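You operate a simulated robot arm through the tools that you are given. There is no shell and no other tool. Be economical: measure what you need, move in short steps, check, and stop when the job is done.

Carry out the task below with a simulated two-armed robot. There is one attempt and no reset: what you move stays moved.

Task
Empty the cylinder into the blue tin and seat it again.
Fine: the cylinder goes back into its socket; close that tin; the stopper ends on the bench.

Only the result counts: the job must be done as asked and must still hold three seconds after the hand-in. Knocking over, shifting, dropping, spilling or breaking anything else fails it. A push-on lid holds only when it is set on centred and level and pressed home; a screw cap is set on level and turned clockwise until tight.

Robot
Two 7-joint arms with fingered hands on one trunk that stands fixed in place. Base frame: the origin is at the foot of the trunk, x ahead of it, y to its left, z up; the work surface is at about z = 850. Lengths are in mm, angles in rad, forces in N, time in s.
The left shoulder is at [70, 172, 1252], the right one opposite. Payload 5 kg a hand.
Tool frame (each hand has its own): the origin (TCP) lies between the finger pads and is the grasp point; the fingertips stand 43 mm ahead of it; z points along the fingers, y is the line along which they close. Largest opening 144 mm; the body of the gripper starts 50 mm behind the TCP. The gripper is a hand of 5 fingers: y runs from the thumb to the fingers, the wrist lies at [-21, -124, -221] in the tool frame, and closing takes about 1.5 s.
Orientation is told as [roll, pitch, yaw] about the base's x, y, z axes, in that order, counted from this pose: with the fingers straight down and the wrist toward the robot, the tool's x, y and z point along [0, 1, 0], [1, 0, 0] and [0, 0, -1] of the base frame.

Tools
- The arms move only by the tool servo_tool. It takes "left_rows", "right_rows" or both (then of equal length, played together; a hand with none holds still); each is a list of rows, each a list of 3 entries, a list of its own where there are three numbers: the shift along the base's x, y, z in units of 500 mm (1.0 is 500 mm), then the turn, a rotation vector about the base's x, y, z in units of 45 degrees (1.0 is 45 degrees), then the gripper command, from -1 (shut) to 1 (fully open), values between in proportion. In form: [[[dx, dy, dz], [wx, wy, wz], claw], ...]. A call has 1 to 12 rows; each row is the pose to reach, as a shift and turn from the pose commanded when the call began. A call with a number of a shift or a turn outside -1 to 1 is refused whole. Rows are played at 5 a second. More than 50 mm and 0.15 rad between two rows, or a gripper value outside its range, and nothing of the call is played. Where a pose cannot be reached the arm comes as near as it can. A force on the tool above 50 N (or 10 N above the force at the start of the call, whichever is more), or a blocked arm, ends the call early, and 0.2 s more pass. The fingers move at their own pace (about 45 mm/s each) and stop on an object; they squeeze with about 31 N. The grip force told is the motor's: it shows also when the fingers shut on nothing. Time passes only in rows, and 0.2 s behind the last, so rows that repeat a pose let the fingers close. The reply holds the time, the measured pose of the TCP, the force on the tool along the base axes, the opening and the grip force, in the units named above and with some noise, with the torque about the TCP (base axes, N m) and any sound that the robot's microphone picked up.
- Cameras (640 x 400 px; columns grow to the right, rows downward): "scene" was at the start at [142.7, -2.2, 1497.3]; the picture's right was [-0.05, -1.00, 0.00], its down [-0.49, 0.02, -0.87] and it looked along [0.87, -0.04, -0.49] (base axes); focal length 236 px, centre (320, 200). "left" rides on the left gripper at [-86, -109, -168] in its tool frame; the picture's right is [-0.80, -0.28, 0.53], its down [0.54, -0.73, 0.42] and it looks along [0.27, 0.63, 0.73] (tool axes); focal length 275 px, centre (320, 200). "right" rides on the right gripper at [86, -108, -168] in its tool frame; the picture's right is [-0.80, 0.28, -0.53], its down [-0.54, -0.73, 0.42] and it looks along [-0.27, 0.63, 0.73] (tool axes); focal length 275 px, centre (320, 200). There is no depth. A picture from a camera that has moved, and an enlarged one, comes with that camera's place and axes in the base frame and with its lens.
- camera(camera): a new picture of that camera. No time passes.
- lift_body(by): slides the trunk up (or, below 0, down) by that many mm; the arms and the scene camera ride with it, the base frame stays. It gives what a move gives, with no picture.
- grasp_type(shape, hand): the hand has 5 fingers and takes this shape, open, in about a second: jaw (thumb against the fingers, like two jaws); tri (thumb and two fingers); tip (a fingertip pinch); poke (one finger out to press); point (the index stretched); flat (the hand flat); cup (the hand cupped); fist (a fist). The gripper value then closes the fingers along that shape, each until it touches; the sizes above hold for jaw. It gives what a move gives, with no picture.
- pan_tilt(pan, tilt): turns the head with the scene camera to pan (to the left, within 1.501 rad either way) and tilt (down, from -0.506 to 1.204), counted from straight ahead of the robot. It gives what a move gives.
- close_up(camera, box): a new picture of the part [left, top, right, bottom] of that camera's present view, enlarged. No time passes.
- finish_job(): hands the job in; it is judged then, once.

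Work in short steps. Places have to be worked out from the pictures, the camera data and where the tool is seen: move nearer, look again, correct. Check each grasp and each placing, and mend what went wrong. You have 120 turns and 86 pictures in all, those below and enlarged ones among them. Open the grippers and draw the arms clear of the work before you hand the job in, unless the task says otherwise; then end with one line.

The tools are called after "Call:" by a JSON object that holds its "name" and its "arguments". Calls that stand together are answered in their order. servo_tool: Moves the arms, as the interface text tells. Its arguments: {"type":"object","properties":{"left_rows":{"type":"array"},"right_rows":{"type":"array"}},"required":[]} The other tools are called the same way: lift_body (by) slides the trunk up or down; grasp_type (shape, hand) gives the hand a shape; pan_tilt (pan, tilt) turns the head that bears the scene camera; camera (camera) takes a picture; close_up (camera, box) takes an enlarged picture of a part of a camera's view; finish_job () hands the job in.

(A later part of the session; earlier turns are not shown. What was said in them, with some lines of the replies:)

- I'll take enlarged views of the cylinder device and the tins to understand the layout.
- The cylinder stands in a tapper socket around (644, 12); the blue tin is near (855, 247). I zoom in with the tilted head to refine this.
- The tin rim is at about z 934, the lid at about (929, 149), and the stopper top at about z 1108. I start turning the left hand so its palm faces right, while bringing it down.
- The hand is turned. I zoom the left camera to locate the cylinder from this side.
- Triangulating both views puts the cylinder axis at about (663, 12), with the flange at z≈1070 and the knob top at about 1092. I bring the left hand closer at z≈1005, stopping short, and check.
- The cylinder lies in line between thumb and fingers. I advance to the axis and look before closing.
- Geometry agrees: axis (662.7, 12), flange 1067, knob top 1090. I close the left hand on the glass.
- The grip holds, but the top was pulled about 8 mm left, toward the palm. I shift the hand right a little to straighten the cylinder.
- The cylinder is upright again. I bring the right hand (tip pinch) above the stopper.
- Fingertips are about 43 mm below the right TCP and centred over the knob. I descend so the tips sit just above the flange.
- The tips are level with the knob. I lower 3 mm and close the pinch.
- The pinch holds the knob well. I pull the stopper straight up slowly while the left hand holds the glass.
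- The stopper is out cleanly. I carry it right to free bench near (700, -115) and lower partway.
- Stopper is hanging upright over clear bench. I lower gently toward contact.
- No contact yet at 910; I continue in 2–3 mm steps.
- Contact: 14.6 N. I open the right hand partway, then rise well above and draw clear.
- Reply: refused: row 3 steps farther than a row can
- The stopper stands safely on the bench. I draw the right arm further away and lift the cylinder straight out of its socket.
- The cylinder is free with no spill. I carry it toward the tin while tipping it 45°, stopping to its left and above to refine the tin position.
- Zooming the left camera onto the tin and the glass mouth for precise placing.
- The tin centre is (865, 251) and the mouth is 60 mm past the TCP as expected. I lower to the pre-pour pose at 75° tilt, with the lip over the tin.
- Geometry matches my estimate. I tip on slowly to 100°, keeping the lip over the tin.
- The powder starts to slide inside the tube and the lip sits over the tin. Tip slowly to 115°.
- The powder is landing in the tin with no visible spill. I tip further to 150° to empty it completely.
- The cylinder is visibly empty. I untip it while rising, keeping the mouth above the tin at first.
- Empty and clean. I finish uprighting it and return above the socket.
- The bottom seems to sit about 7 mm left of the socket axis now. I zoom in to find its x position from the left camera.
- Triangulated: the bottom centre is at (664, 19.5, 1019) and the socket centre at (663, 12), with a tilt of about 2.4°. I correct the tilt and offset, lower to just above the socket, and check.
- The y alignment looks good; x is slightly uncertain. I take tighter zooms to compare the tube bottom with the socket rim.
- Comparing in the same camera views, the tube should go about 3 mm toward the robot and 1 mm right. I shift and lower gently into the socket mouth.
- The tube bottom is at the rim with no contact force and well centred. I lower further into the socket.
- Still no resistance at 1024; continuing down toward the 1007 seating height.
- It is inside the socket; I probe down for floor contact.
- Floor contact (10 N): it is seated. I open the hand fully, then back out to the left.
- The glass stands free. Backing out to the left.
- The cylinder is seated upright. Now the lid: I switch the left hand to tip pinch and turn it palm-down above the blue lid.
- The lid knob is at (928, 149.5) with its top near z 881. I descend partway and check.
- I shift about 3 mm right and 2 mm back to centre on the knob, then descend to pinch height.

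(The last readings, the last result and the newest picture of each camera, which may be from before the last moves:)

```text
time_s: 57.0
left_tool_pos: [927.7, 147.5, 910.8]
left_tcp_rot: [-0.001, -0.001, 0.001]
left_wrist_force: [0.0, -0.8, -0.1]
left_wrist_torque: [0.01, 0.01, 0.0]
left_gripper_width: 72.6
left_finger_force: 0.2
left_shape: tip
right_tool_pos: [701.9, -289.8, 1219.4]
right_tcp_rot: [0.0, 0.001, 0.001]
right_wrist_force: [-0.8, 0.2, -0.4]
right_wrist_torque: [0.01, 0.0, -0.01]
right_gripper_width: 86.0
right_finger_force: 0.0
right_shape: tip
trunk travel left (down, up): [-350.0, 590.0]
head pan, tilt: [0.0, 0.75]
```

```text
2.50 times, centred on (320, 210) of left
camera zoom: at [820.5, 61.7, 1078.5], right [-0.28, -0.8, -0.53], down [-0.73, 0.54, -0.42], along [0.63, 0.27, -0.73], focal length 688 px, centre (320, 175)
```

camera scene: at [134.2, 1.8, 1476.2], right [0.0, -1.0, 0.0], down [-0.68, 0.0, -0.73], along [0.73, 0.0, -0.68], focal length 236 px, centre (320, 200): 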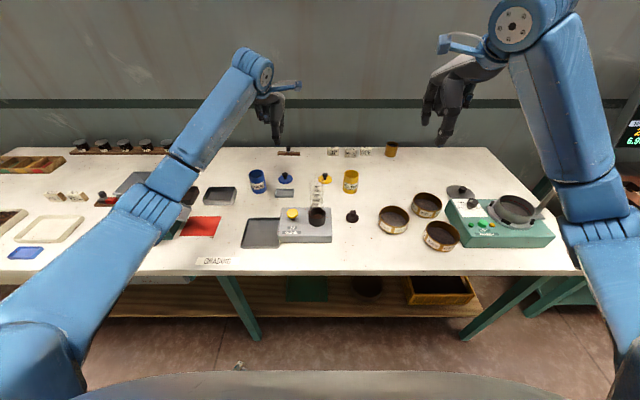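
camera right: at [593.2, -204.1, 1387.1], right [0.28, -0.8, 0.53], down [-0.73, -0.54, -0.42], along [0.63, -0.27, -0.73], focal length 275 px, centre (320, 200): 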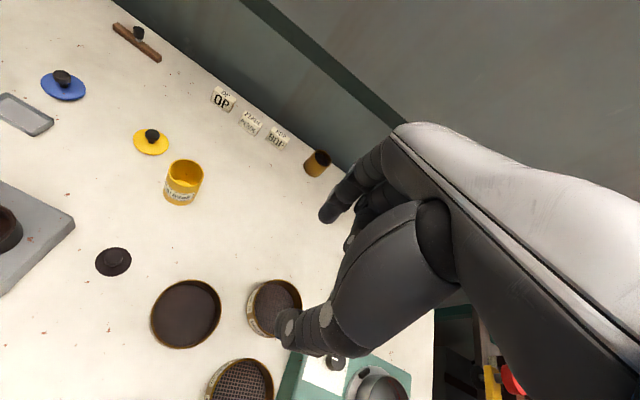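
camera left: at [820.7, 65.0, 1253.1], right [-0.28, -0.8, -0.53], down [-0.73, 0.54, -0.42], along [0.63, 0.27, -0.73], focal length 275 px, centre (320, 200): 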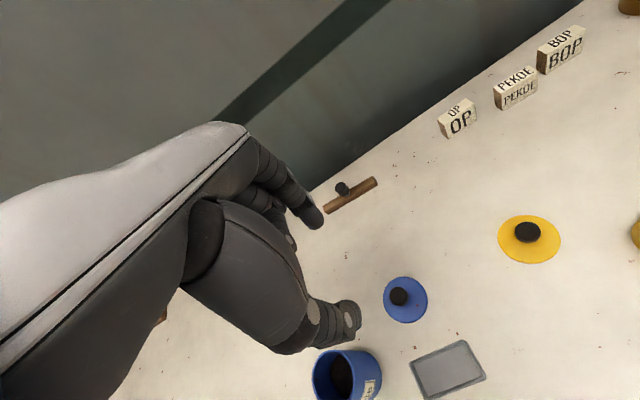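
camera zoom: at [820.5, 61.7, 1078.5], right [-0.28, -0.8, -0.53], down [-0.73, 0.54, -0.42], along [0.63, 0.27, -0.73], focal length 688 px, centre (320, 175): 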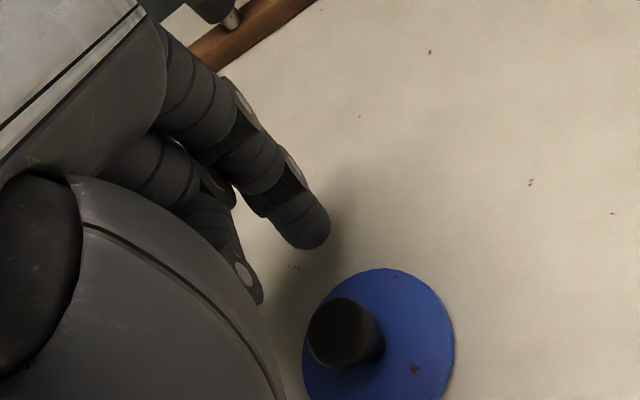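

Knob at (926.5, 147.6): aligned with the TCP. I close the pinch.

Call:
{"name": "servo_tool", "arguments": {"left_rows": [[[-0.002, 0, -0.002], [0, 0, 0], -0.3], [[-0.002, 0, -0.002], [0, 0, 0], -0.6], [[-0.002, 0, -0.002], [0, 0, 0], -1], [[-0.002, 0, -0.002], [0, 0, 0], -1], [[-0.002, 0, -0.002], [0, 0, 0], -1], [[-0.002, 0, -0.002], [0, 0, 0], -1]]}}

Call:
{"name": "close_up", "arguments": {"camera": "left", "box": [240, 130, 400, 290]}}

```text
time_s: 58.4
left_tool_pos: [926.7, 146.8, 909.4]
left_tcp_rot: [0.0, 0.002, 0.001]
left_wrist_force: [0.9, 0.1, 0.1]
left_wrist_torque: [0.03, 0.01, 0.01]
left_gripper_width: 18.8
left_finger_force: 31.0
left_shape: tip
right_tool_pos: [702.5, -289.9, 1218.9]
right_tcp_rot: [0.0, 0.0, 0.003]
right_wrist_force: [-0.5, -0.3, -0.8]
right_wrist_torque: [-0.02, -0.05, 0.01]
right_gripper_width: 86.2
right_finger_force: 0.0
right_shape: tip
trunk travel left (down, up): [-350.0, 590.0]
head pan, tilt: [0.0, 0.75]
```

```text
2.50 times, centred on (320, 210) of left
camera zoom: at [819.8, 61.8, 1077.7], right [-0.28, -0.8, -0.53], down [-0.73, 0.54, -0.42], along [0.63, 0.27, -0.73], focal length 688 px, centre (320, 175)
```

zoom: 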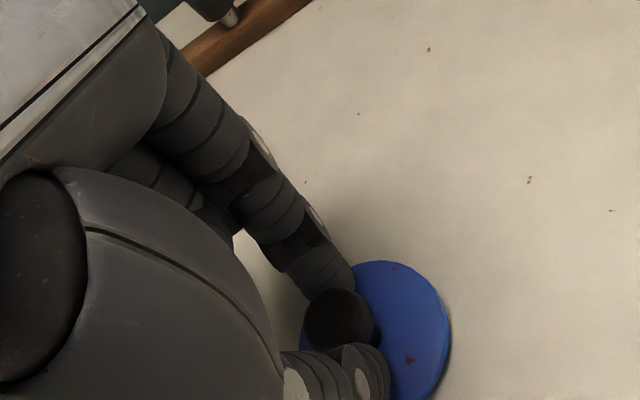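

Held. I lift the lid straight up and carry it above the tin.

Call:
{"name": "servo_tool", "arguments": {"left_rows": [[[0, 0, 0.02], [0, 0, 0], -1], [[0, 0, 0.08], [0, 0, 0], -1], [[0, 0, 0.16], [0, 0, 0], -1], [[0, 0, 0.24], [0, 0, 0], -1], [[-0.03, 0.05, 0.27], [0, 0, 0], -1], [[-0.07, 0.12, 0.27], [0, 0, 0], -1], [[-0.1, 0.18, 0.27], [0, 0, 0], -1], [[-0.12, 0.204, 0.27], [0, 0, 0], -1], [[-0.12, 0.204, 0.27], [0, 0, 0], -1]]}}

Call:
{"name": "close_up", "arguments": {"camera": "left", "box": [240, 130, 440, 330]}}

Call:
{"name": "close_up", "arguments": {"camera": "scene", "box": [220, 120, 300, 200]}}

```text
time_s: 60.4
left_tool_pos: [867.2, 247.3, 1044.5]
left_tcp_rot: [0.001, -0.001, 0.001]
left_wrist_force: [0.5, -0.4, -0.5]
left_wrist_torque: [-0.01, 0.01, 0.03]
left_gripper_width: 18.5
left_finger_force: 30.7
left_shape: tip
right_tool_pos: [701.6, -290.1, 1218.9]
right_tcp_rot: [0.001, 0.0, 0.001]
right_wrist_force: [0.2, 0.7, -0.2]
right_wrist_torque: [0.01, 0.01, 0.01]
right_gripper_width: 85.9
right_finger_force: 0.0
right_shape: tip
trunk travel left (down, up): [-350.0, 590.0]
head pan, tilt: [0.0, 0.75]
```

```text
2.00 times, centred on (340, 230) of left
camera zoom: at [759.2, 163.5, 1212.4], right [-0.28, -0.8, -0.53], down [-0.73, 0.54, -0.42], along [0.63, 0.27, -0.73], focal length 551 px, centre (280, 140)
```

zoom: 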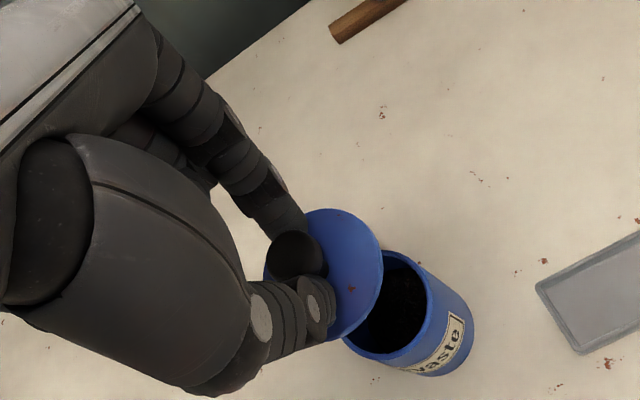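

```text
5.00 times, centred on (260, 160) of scene
camera zoom: at [135.1, 1.6, 1476.1], right [0.0, -1.0, 0.0], down [-0.68, 0.0, -0.73], along [0.73, 0.0, -0.68], focal length 1179 px, centre (620, 400)
```

zoom: 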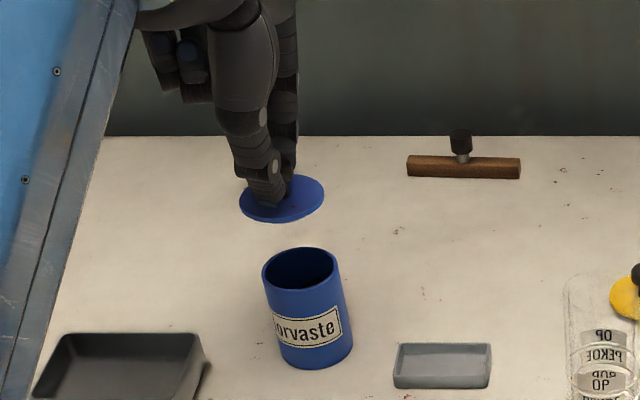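

Lid roughly over the tin and level. I lower to about 10 mm above the rim and measure the offset again.

Call:
{"name": "servo_tool", "arguments": {"left_rows": [[[-0.001, -0.003, -0.03], [0, 0, 0], -1], [[-0.002, -0.003, -0.06], [0, 0, 0], -1], [[-0.002, -0.003, -0.08], [0, 0, 0], -1], [[-0.002, -0.003, -0.08], [0, 0, 0], -1]]}}

Call:
{"name": "close_up", "arguments": {"camera": "left", "box": [270, 170, 390, 290]}}

Call:
{"name": "close_up", "arguments": {"camera": "scene", "box": [236, 150, 276, 200]}}

```text
time_s: 61.4
left_tool_pos: [864.8, 248.3, 1004.4]
left_tcp_rot: [0.003, -0.002, 0.002]
left_wrist_force: [-0.6, -0.1, 0.3]
left_wrist_torque: [0.02, 0.03, -0.04]
left_gripper_width: 18.6
left_finger_force: 30.9
left_shape: tip
right_tool_pos: [700.0, -289.7, 1217.9]
right_tcp_rot: [0.002, -0.001, 0.001]
right_wrist_force: [0.1, 0.2, 0.2]
right_wrist_torque: [-0.01, 0.01, -0.04]
right_gripper_width: 85.9
right_finger_force: 0.2
right_shape: tip
trunk travel left (down, up): [-350.0, 590.0]
head pan, tilt: [0.0, 0.75]
```

```text
3.33 times, centred on (330, 230) of left
camera zoom: at [758.4, 162.1, 1172.5], right [-0.28, -0.8, -0.53], down [-0.73, 0.54, -0.42], along [0.63, 0.27, -0.73], focal length 918 px, centre (287, 100)
```

zoom: 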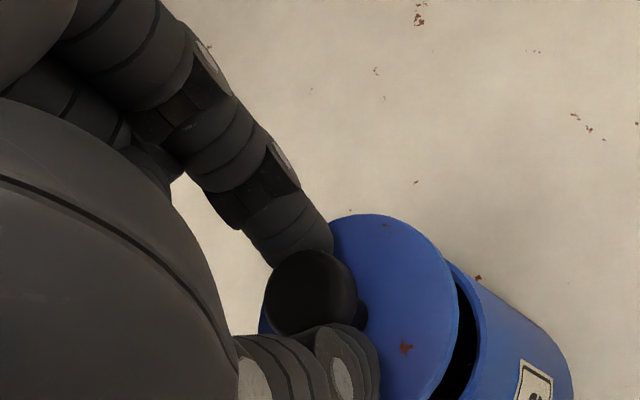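

```text
8.00 times, centred on (256, 175) of scene
camera zoom: at [134.9, 1.8, 1476.1], right [0.0, -1.0, 0.0], down [-0.68, 0.0, -0.73], along [0.73, 0.0, -0.68], focal length 1886 px, centre (832, 400)
```

zoom: 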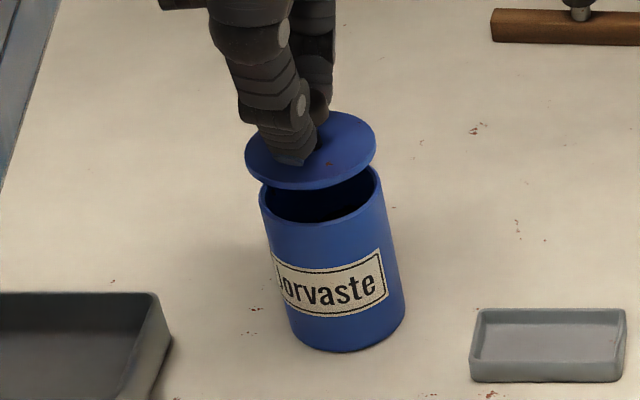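

Offsets look small but parallax is ambiguous. I lower 6 mm more to reduce it and look again.

Call:
{"name": "servo_tool", "arguments": {"left_rows": [[[0, 0, -0.006], [0, 0, 0], -1], [[0, 0, -0.012], [0, 0, 0], -1], [[0, 0, -0.012], [0, 0, 0], -1]]}}

Call:
{"name": "close_up", "arguments": {"camera": "scene", "box": [240, 155, 272, 195]}}

Call:
{"name": "close_up", "arguments": {"camera": "left", "box": [300, 190, 400, 290]}}

```text
time_s: 62.2
left_tool_pos: [866.3, 247.4, 998.8]
left_tcp_rot: [0.0, 0.002, 0.002]
left_wrist_force: [0.0, -0.3, -0.3]
left_wrist_torque: [-0.04, -0.02, -0.02]
left_gripper_width: 18.9
left_finger_force: 30.7
left_shape: tip
right_tool_pos: [701.2, -289.7, 1219.6]
right_tcp_rot: [0.0, 0.0, 0.002]
right_wrist_force: [-0.2, 1.1, -1.0]
right_wrist_torque: [0.02, 0.03, 0.02]
right_gripper_width: 86.0
right_finger_force: 0.0
right_shape: tip
trunk travel left (down, up): [-350.0, 590.0]
head pan, tilt: [0.0, 0.75]
```

```text
10.00 times, centred on (256, 175) of scene
camera zoom: at [134.8, 1.9, 1476.1], right [0.0, -1.0, 0.0], down [-0.68, 0.0, -0.73], along [0.73, 0.0, -0.68], focal length 2357 px, centre (960, 450)
```

zoom: 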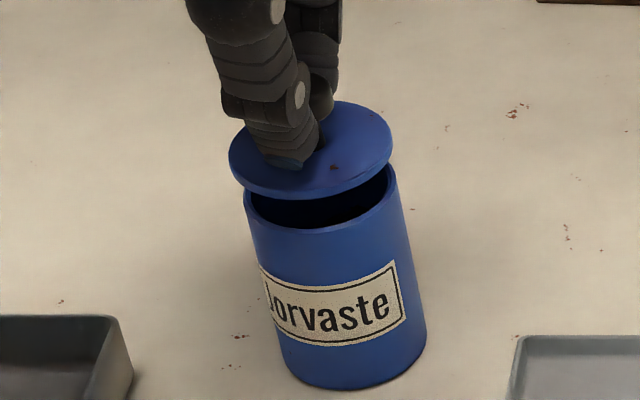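

```text
4.00 times, centred on (350, 240) of left
camera zoom: at [758.6, 162.2, 1166.8], right [-0.28, -0.8, -0.53], down [-0.73, 0.54, -0.42], along [0.63, 0.27, -0.73], focal length 1101 px, centre (200, 40)
```

zoom: 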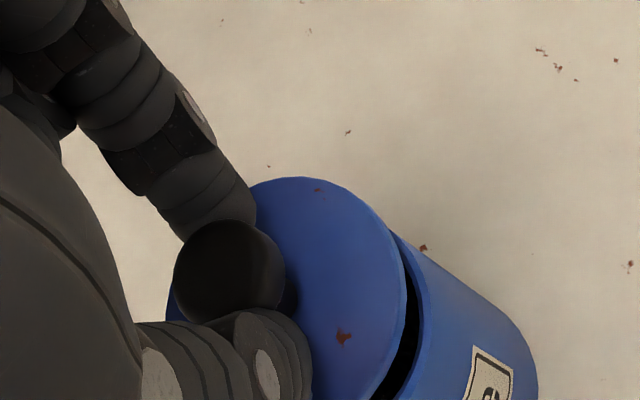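

Readings depend on the true height, so I descend in 2 mm steps to find light contact; then the centring can be judged without parallax.

Call:
{"name": "servo_tool", "arguments": {"left_rows": [[[0, 0, -0.004], [0, 0, 0], -1], [[0, 0, -0.008], [0, 0, 0], -1], [[0, 0, -0.008], [0, 0, 0], -1]]}}

```text
time_s: 63.0
left_tool_pos: [866.5, 247.2, 994.9]
left_tcp_rot: [0.0, 0.002, 0.001]
left_wrist_force: [-1.1, -0.1, -0.7]
left_wrist_torque: [-0.02, 0.01, 0.01]
left_gripper_width: 18.7
left_finger_force: 30.8
left_shape: tip
right_tool_pos: [701.2, -289.8, 1218.0]
right_tcp_rot: [-0.001, 0.0, 0.002]
right_wrist_force: [0.1, 0.3, -0.5]
right_wrist_torque: [0.01, -0.02, 0.0]
right_gripper_width: 86.0
right_finger_force: 0.0
right_shape: tip
trunk travel left (down, up): [-350.0, 590.0]
head pan, tilt: [0.0, 0.75]
```

Call:
{"name": "servo_tool", "arguments": {"left_rows": [[[0, 0, -0.004], [0, 0, 0], -1], [[0, 0, -0.008], [0, 0, 0], -1], [[0, 0, -0.008], [0, 0, 0], -1]]}}

Call:
{"name": "close_up", "arguments": {"camera": "scene", "box": [240, 155, 272, 195]}}

```text
time_s: 63.8
left_tool_pos: [865.6, 246.8, 990.7]
left_tcp_rot: [-0.001, 0.001, 0.002]
left_wrist_force: [-0.7, -0.4, -0.3]
left_wrist_torque: [0.01, 0.01, 0.02]
left_gripper_width: 18.6
left_finger_force: 30.4
left_shape: tip
right_tool_pos: [701.0, -290.1, 1219.5]
right_tcp_rot: [0.0, -0.001, 0.002]
right_wrist_force: [-0.5, -0.3, -1.2]
right_wrist_torque: [0.01, 0.03, 0.03]
right_gripper_width: 86.0
right_finger_force: 0.0
right_shape: tip
trunk travel left (down, up): [-350.0, 590.0]
head pan, tilt: [0.0, 0.75]
```

```text
10.00 times, centred on (256, 175) of scene
camera zoom: at [134.8, 1.9, 1476.1], right [0.0, -1.0, 0.0], down [-0.68, 0.0, -0.73], along [0.73, 0.0, -0.68], focal length 2357 px, centre (960, 450)
```

zoom: 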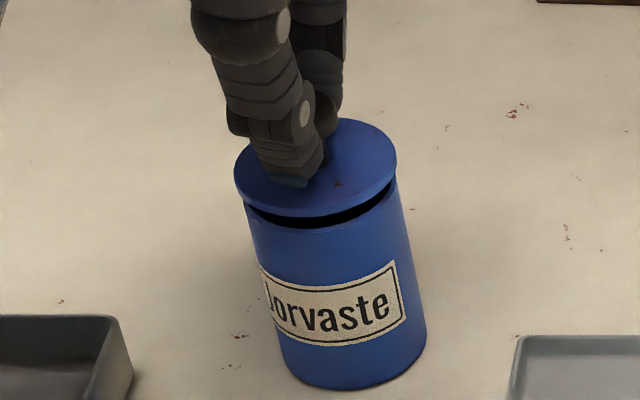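

The gap is closing evenly with about 6 mm left; the lid looks centred to within ~1 mm. I continue down.

Call:
{"name": "servo_tool", "arguments": {"left_rows": [[[0, -0.001, -0.004], [0, 0, 0], -1], [[0, -0.002, -0.008], [0, 0, 0], -1], [[0, -0.002, -0.008], [0, 0, 0], -1]]}}

Call:
{"name": "close_up", "arguments": {"camera": "scene", "box": [240, 155, 272, 195]}}

Call:
{"name": "close_up", "arguments": {"camera": "left", "box": [300, 190, 400, 290]}}

```text
time_s: 64.6
left_tool_pos: [866.2, 246.9, 986.6]
left_tcp_rot: [0.0, -0.001, 0.0]
left_wrist_force: [0.5, -0.6, -0.8]
left_wrist_torque: [-0.02, 0.04, 0.01]
left_gripper_width: 18.7
left_finger_force: 31.0
left_shape: tip
right_tool_pos: [701.5, -289.9, 1219.4]
right_tcp_rot: [0.0, 0.0, 0.002]
right_wrist_force: [0.0, 0.4, 0.4]
right_wrist_torque: [0.03, 0.0, 0.03]
right_gripper_width: 85.9
right_finger_force: 0.1
right_shape: tip
trunk travel left (down, up): [-350.0, 590.0]
head pan, tilt: [0.0, 0.75]
```

```text
10.00 times, centred on (256, 175) of scene
camera zoom: at [134.9, 1.9, 1476.1], right [0.0, -1.0, 0.0], down [-0.68, 0.0, -0.73], along [0.73, 0.0, -0.68], focal length 2357 px, centre (960, 450)
```

zoom: 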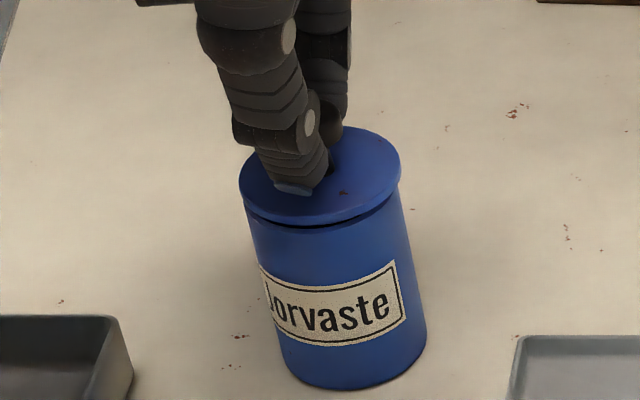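

```text
4.00 times, centred on (350, 240) of left
camera zoom: at [758.7, 161.0, 1154.7], right [-0.28, -0.8, -0.53], down [-0.73, 0.54, -0.42], along [0.63, 0.27, -0.73], focal length 1101 px, centre (200, 40)
```

zoom: 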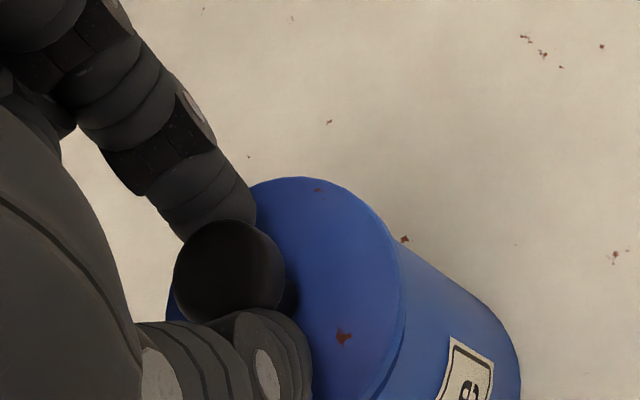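

Lid now appears centred (edges within 1 px) with about 2 mm left. I go down to contact and press, watching the force.

Call:
{"name": "servo_tool", "arguments": {"left_rows": [[[0, 0, -0.003], [0, 0, 0], -1], [[0, 0, -0.006], [0, 0, 0], -1], [[0, 0, -0.009], [0, 0, 0], -1], [[0, 0, -0.009], [0, 0, 0], -1]]}}

```text
time_s: 65.6
left_tool_pos: [866.9, 246.3, 983.5]
left_tcp_rot: [-0.002, -0.003, 0.001]
left_wrist_force: [-3.0, 0.6, 7.3]
left_wrist_torque: [0.0, 0.02, -0.01]
left_gripper_width: 18.9
left_finger_force: 30.7
left_shape: tip
right_tool_pos: [700.2, -289.9, 1219.0]
right_tcp_rot: [-0.001, -0.002, 0.001]
right_wrist_force: [0.3, 0.8, -0.1]
right_wrist_torque: [-0.01, -0.01, 0.0]
right_gripper_width: 86.2
right_finger_force: 0.0
right_shape: tip
trunk travel left (down, up): [-350.0, 590.0]
head pan, tilt: [0.0, 0.75]
heard: snap
```

A snap was heard at contact. I check the seating.

Call:
{"name": "close_up", "arguments": {"camera": "scene", "box": [240, 155, 272, 195]}}

Call:
{"name": "servo_tool", "arguments": {"left_rows": [[[0, 0, -0.003], [0, 0, 0], -1], [[0, 0, -0.005], [0, 0, 0], -1], [[0, 0, -0.005], [0, 0, 0], -1]]}}

```text
10.00 times, centred on (256, 175) of scene
camera zoom: at [133.8, 1.8, 1476.3], right [0.0, -1.0, 0.0], down [-0.68, 0.0, -0.73], along [0.73, 0.0, -0.68], focal length 2357 px, centre (960, 450)
```

zoom: 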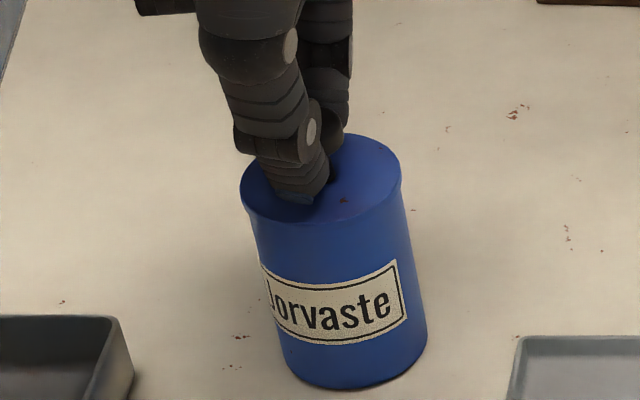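

```text
time_s: 66.4
left_tool_pos: [864.4, 246.1, 982.3]
left_tcp_rot: [0.0, -0.004, 0.001]
left_wrist_force: [-3.1, 1.3, 18.9]
left_wrist_torque: [0.04, 0.07, 0.01]
left_gripper_width: 19.4
left_finger_force: 30.8
left_shape: tip
right_tool_pos: [698.8, -290.6, 1218.9]
right_tcp_rot: [-0.001, -0.002, 0.001]
right_wrist_force: [0.2, 0.9, 0.0]
right_wrist_torque: [-0.01, -0.02, 0.01]
right_gripper_width: 85.8
right_finger_force: 0.1
right_shape: tip
trunk travel left (down, up): [-350.0, 590.0]
head pan, tilt: [0.0, 0.75]
```

It is home: 19 N with no further travel. I relax the push, open the pinch and rise clear.

Call:
{"name": "servo_tool", "arguments": {"left_rows": [[[0, 0, 0.005], [0, 0, 0], -1], [[0, 0, 0.005], [0, 0, 0], -0.5], [[0, 0, 0.005], [0, 0, 0], 0], [[0, 0, 0.005], [0, 0, 0], 0.2], [[0, 0, 0.005], [0, 0, 0], 0.2], [[0, 0, 0.005], [0, 0, 0], 0.2], [[0, 0, 0.06], [0, 0, 0], 0.2], [[0, 0, 0.15], [0, 0, 0], 0.2], [[0, 0, 0.24], [0, 0, 0], 0.2], [[-0.04, 0.06, 0.3], [0, 0, 0], 0.2], [[-0.08, 0.13, 0.34], [0, 0, 0], 0.2]]}}

Call:
{"name": "servo_tool", "arguments": {"left_rows": [[[-0.05, 0.06, 0.04], [0, 0, 0], 0.2], [[-0.1, 0.12, 0.08], [0, 0, 0], 0.2], [[-0.14, 0.18, 0.12], [0, 0, 0], 0.2], [[-0.14, 0.18, 0.12], [0, 0, 0], 0.2]]}}

Call:
{"name": "camera", "arguments": {"camera": "scene"}}

Call:
{"name": "close_up", "arguments": {"camera": "scene", "box": [230, 140, 370, 240]}}

```text
time_s: 68.8
left_tool_pos: [825.4, 310.4, 1151.1]
left_tcp_rot: [-0.001, 0.0, 0.0]
left_wrist_force: [0.3, -0.3, -0.7]
left_wrist_torque: [-0.05, -0.03, 0.01]
left_gripper_width: 86.2
left_finger_force: 0.1
left_shape: tip
right_tool_pos: [700.2, -289.8, 1218.8]
right_tcp_rot: [-0.001, 0.001, 0.0]
right_wrist_force: [-0.6, 0.5, 0.5]
right_wrist_torque: [-0.05, -0.02, -0.02]
right_gripper_width: 86.3
right_finger_force: 0.0
right_shape: tip
trunk travel left (down, up): [-350.0, 590.0]
head pan, tilt: [0.0, 0.75]
```

```text
time_s: 69.8
left_tool_pos: [756.5, 401.3, 1210.2]
left_tcp_rot: [0.0, 0.001, 0.001]
left_wrist_force: [-0.2, 0.2, 0.2]
left_wrist_torque: [0.0, 0.03, 0.05]
left_gripper_width: 85.9
left_finger_force: 0.0
left_shape: tip
right_tool_pos: [701.5, -290.3, 1219.2]
right_tcp_rot: [0.0, 0.003, -0.001]
right_wrist_force: [0.0, -0.8, 0.2]
right_wrist_torque: [0.01, 0.0, 0.0]
right_gripper_width: 86.1
right_finger_force: 0.2
right_shape: tip
trunk travel left (down, up): [-350.0, 590.0]
head pan, tilt: [0.0, 0.75]
```

```text
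8 pictures are left
camera scene: at [135.6, 1.0, 1476.0], right [0.0, -1.0, 0.0], down [-0.68, 0.0, -0.73], along [0.73, 0.0, -0.68], focal length 236 px, centre (320, 200)
```

scene: 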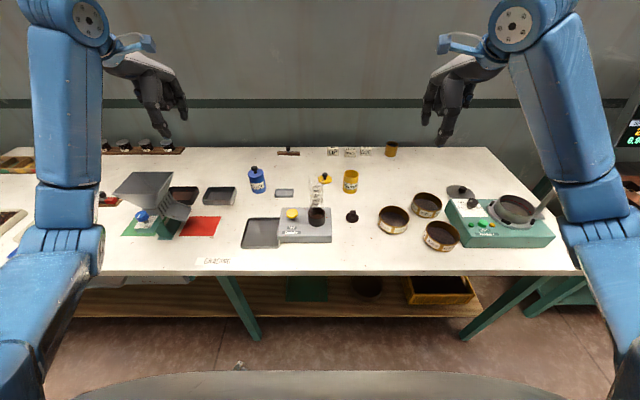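

```text
4.00 times, centred on (300, 190) of scene
camera zoom: at [135.6, 1.0, 1476.0], right [0.0, -1.0, 0.0], down [-0.68, 0.0, -0.73], along [0.73, 0.0, -0.68], focal length 943 px, centre (400, 240)
```

zoom: 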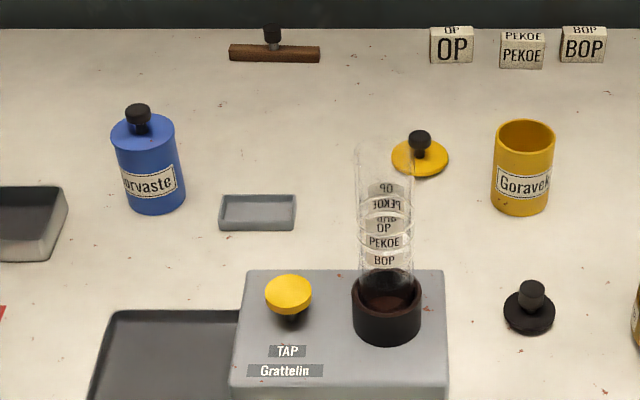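

The tin is closed level, the empty cylinder is in its socket, the stopper stands on the bench, and both arms are open and clear. Handing in.

Call:
{"name": "finish_job", "arguments": {}}

```text
The job is handed in.
```

The cylinder has been emptied into the blue tin and is back in its socket. The tin's lid snapped shut, the stopper stands on the bench, and I saw no spills.
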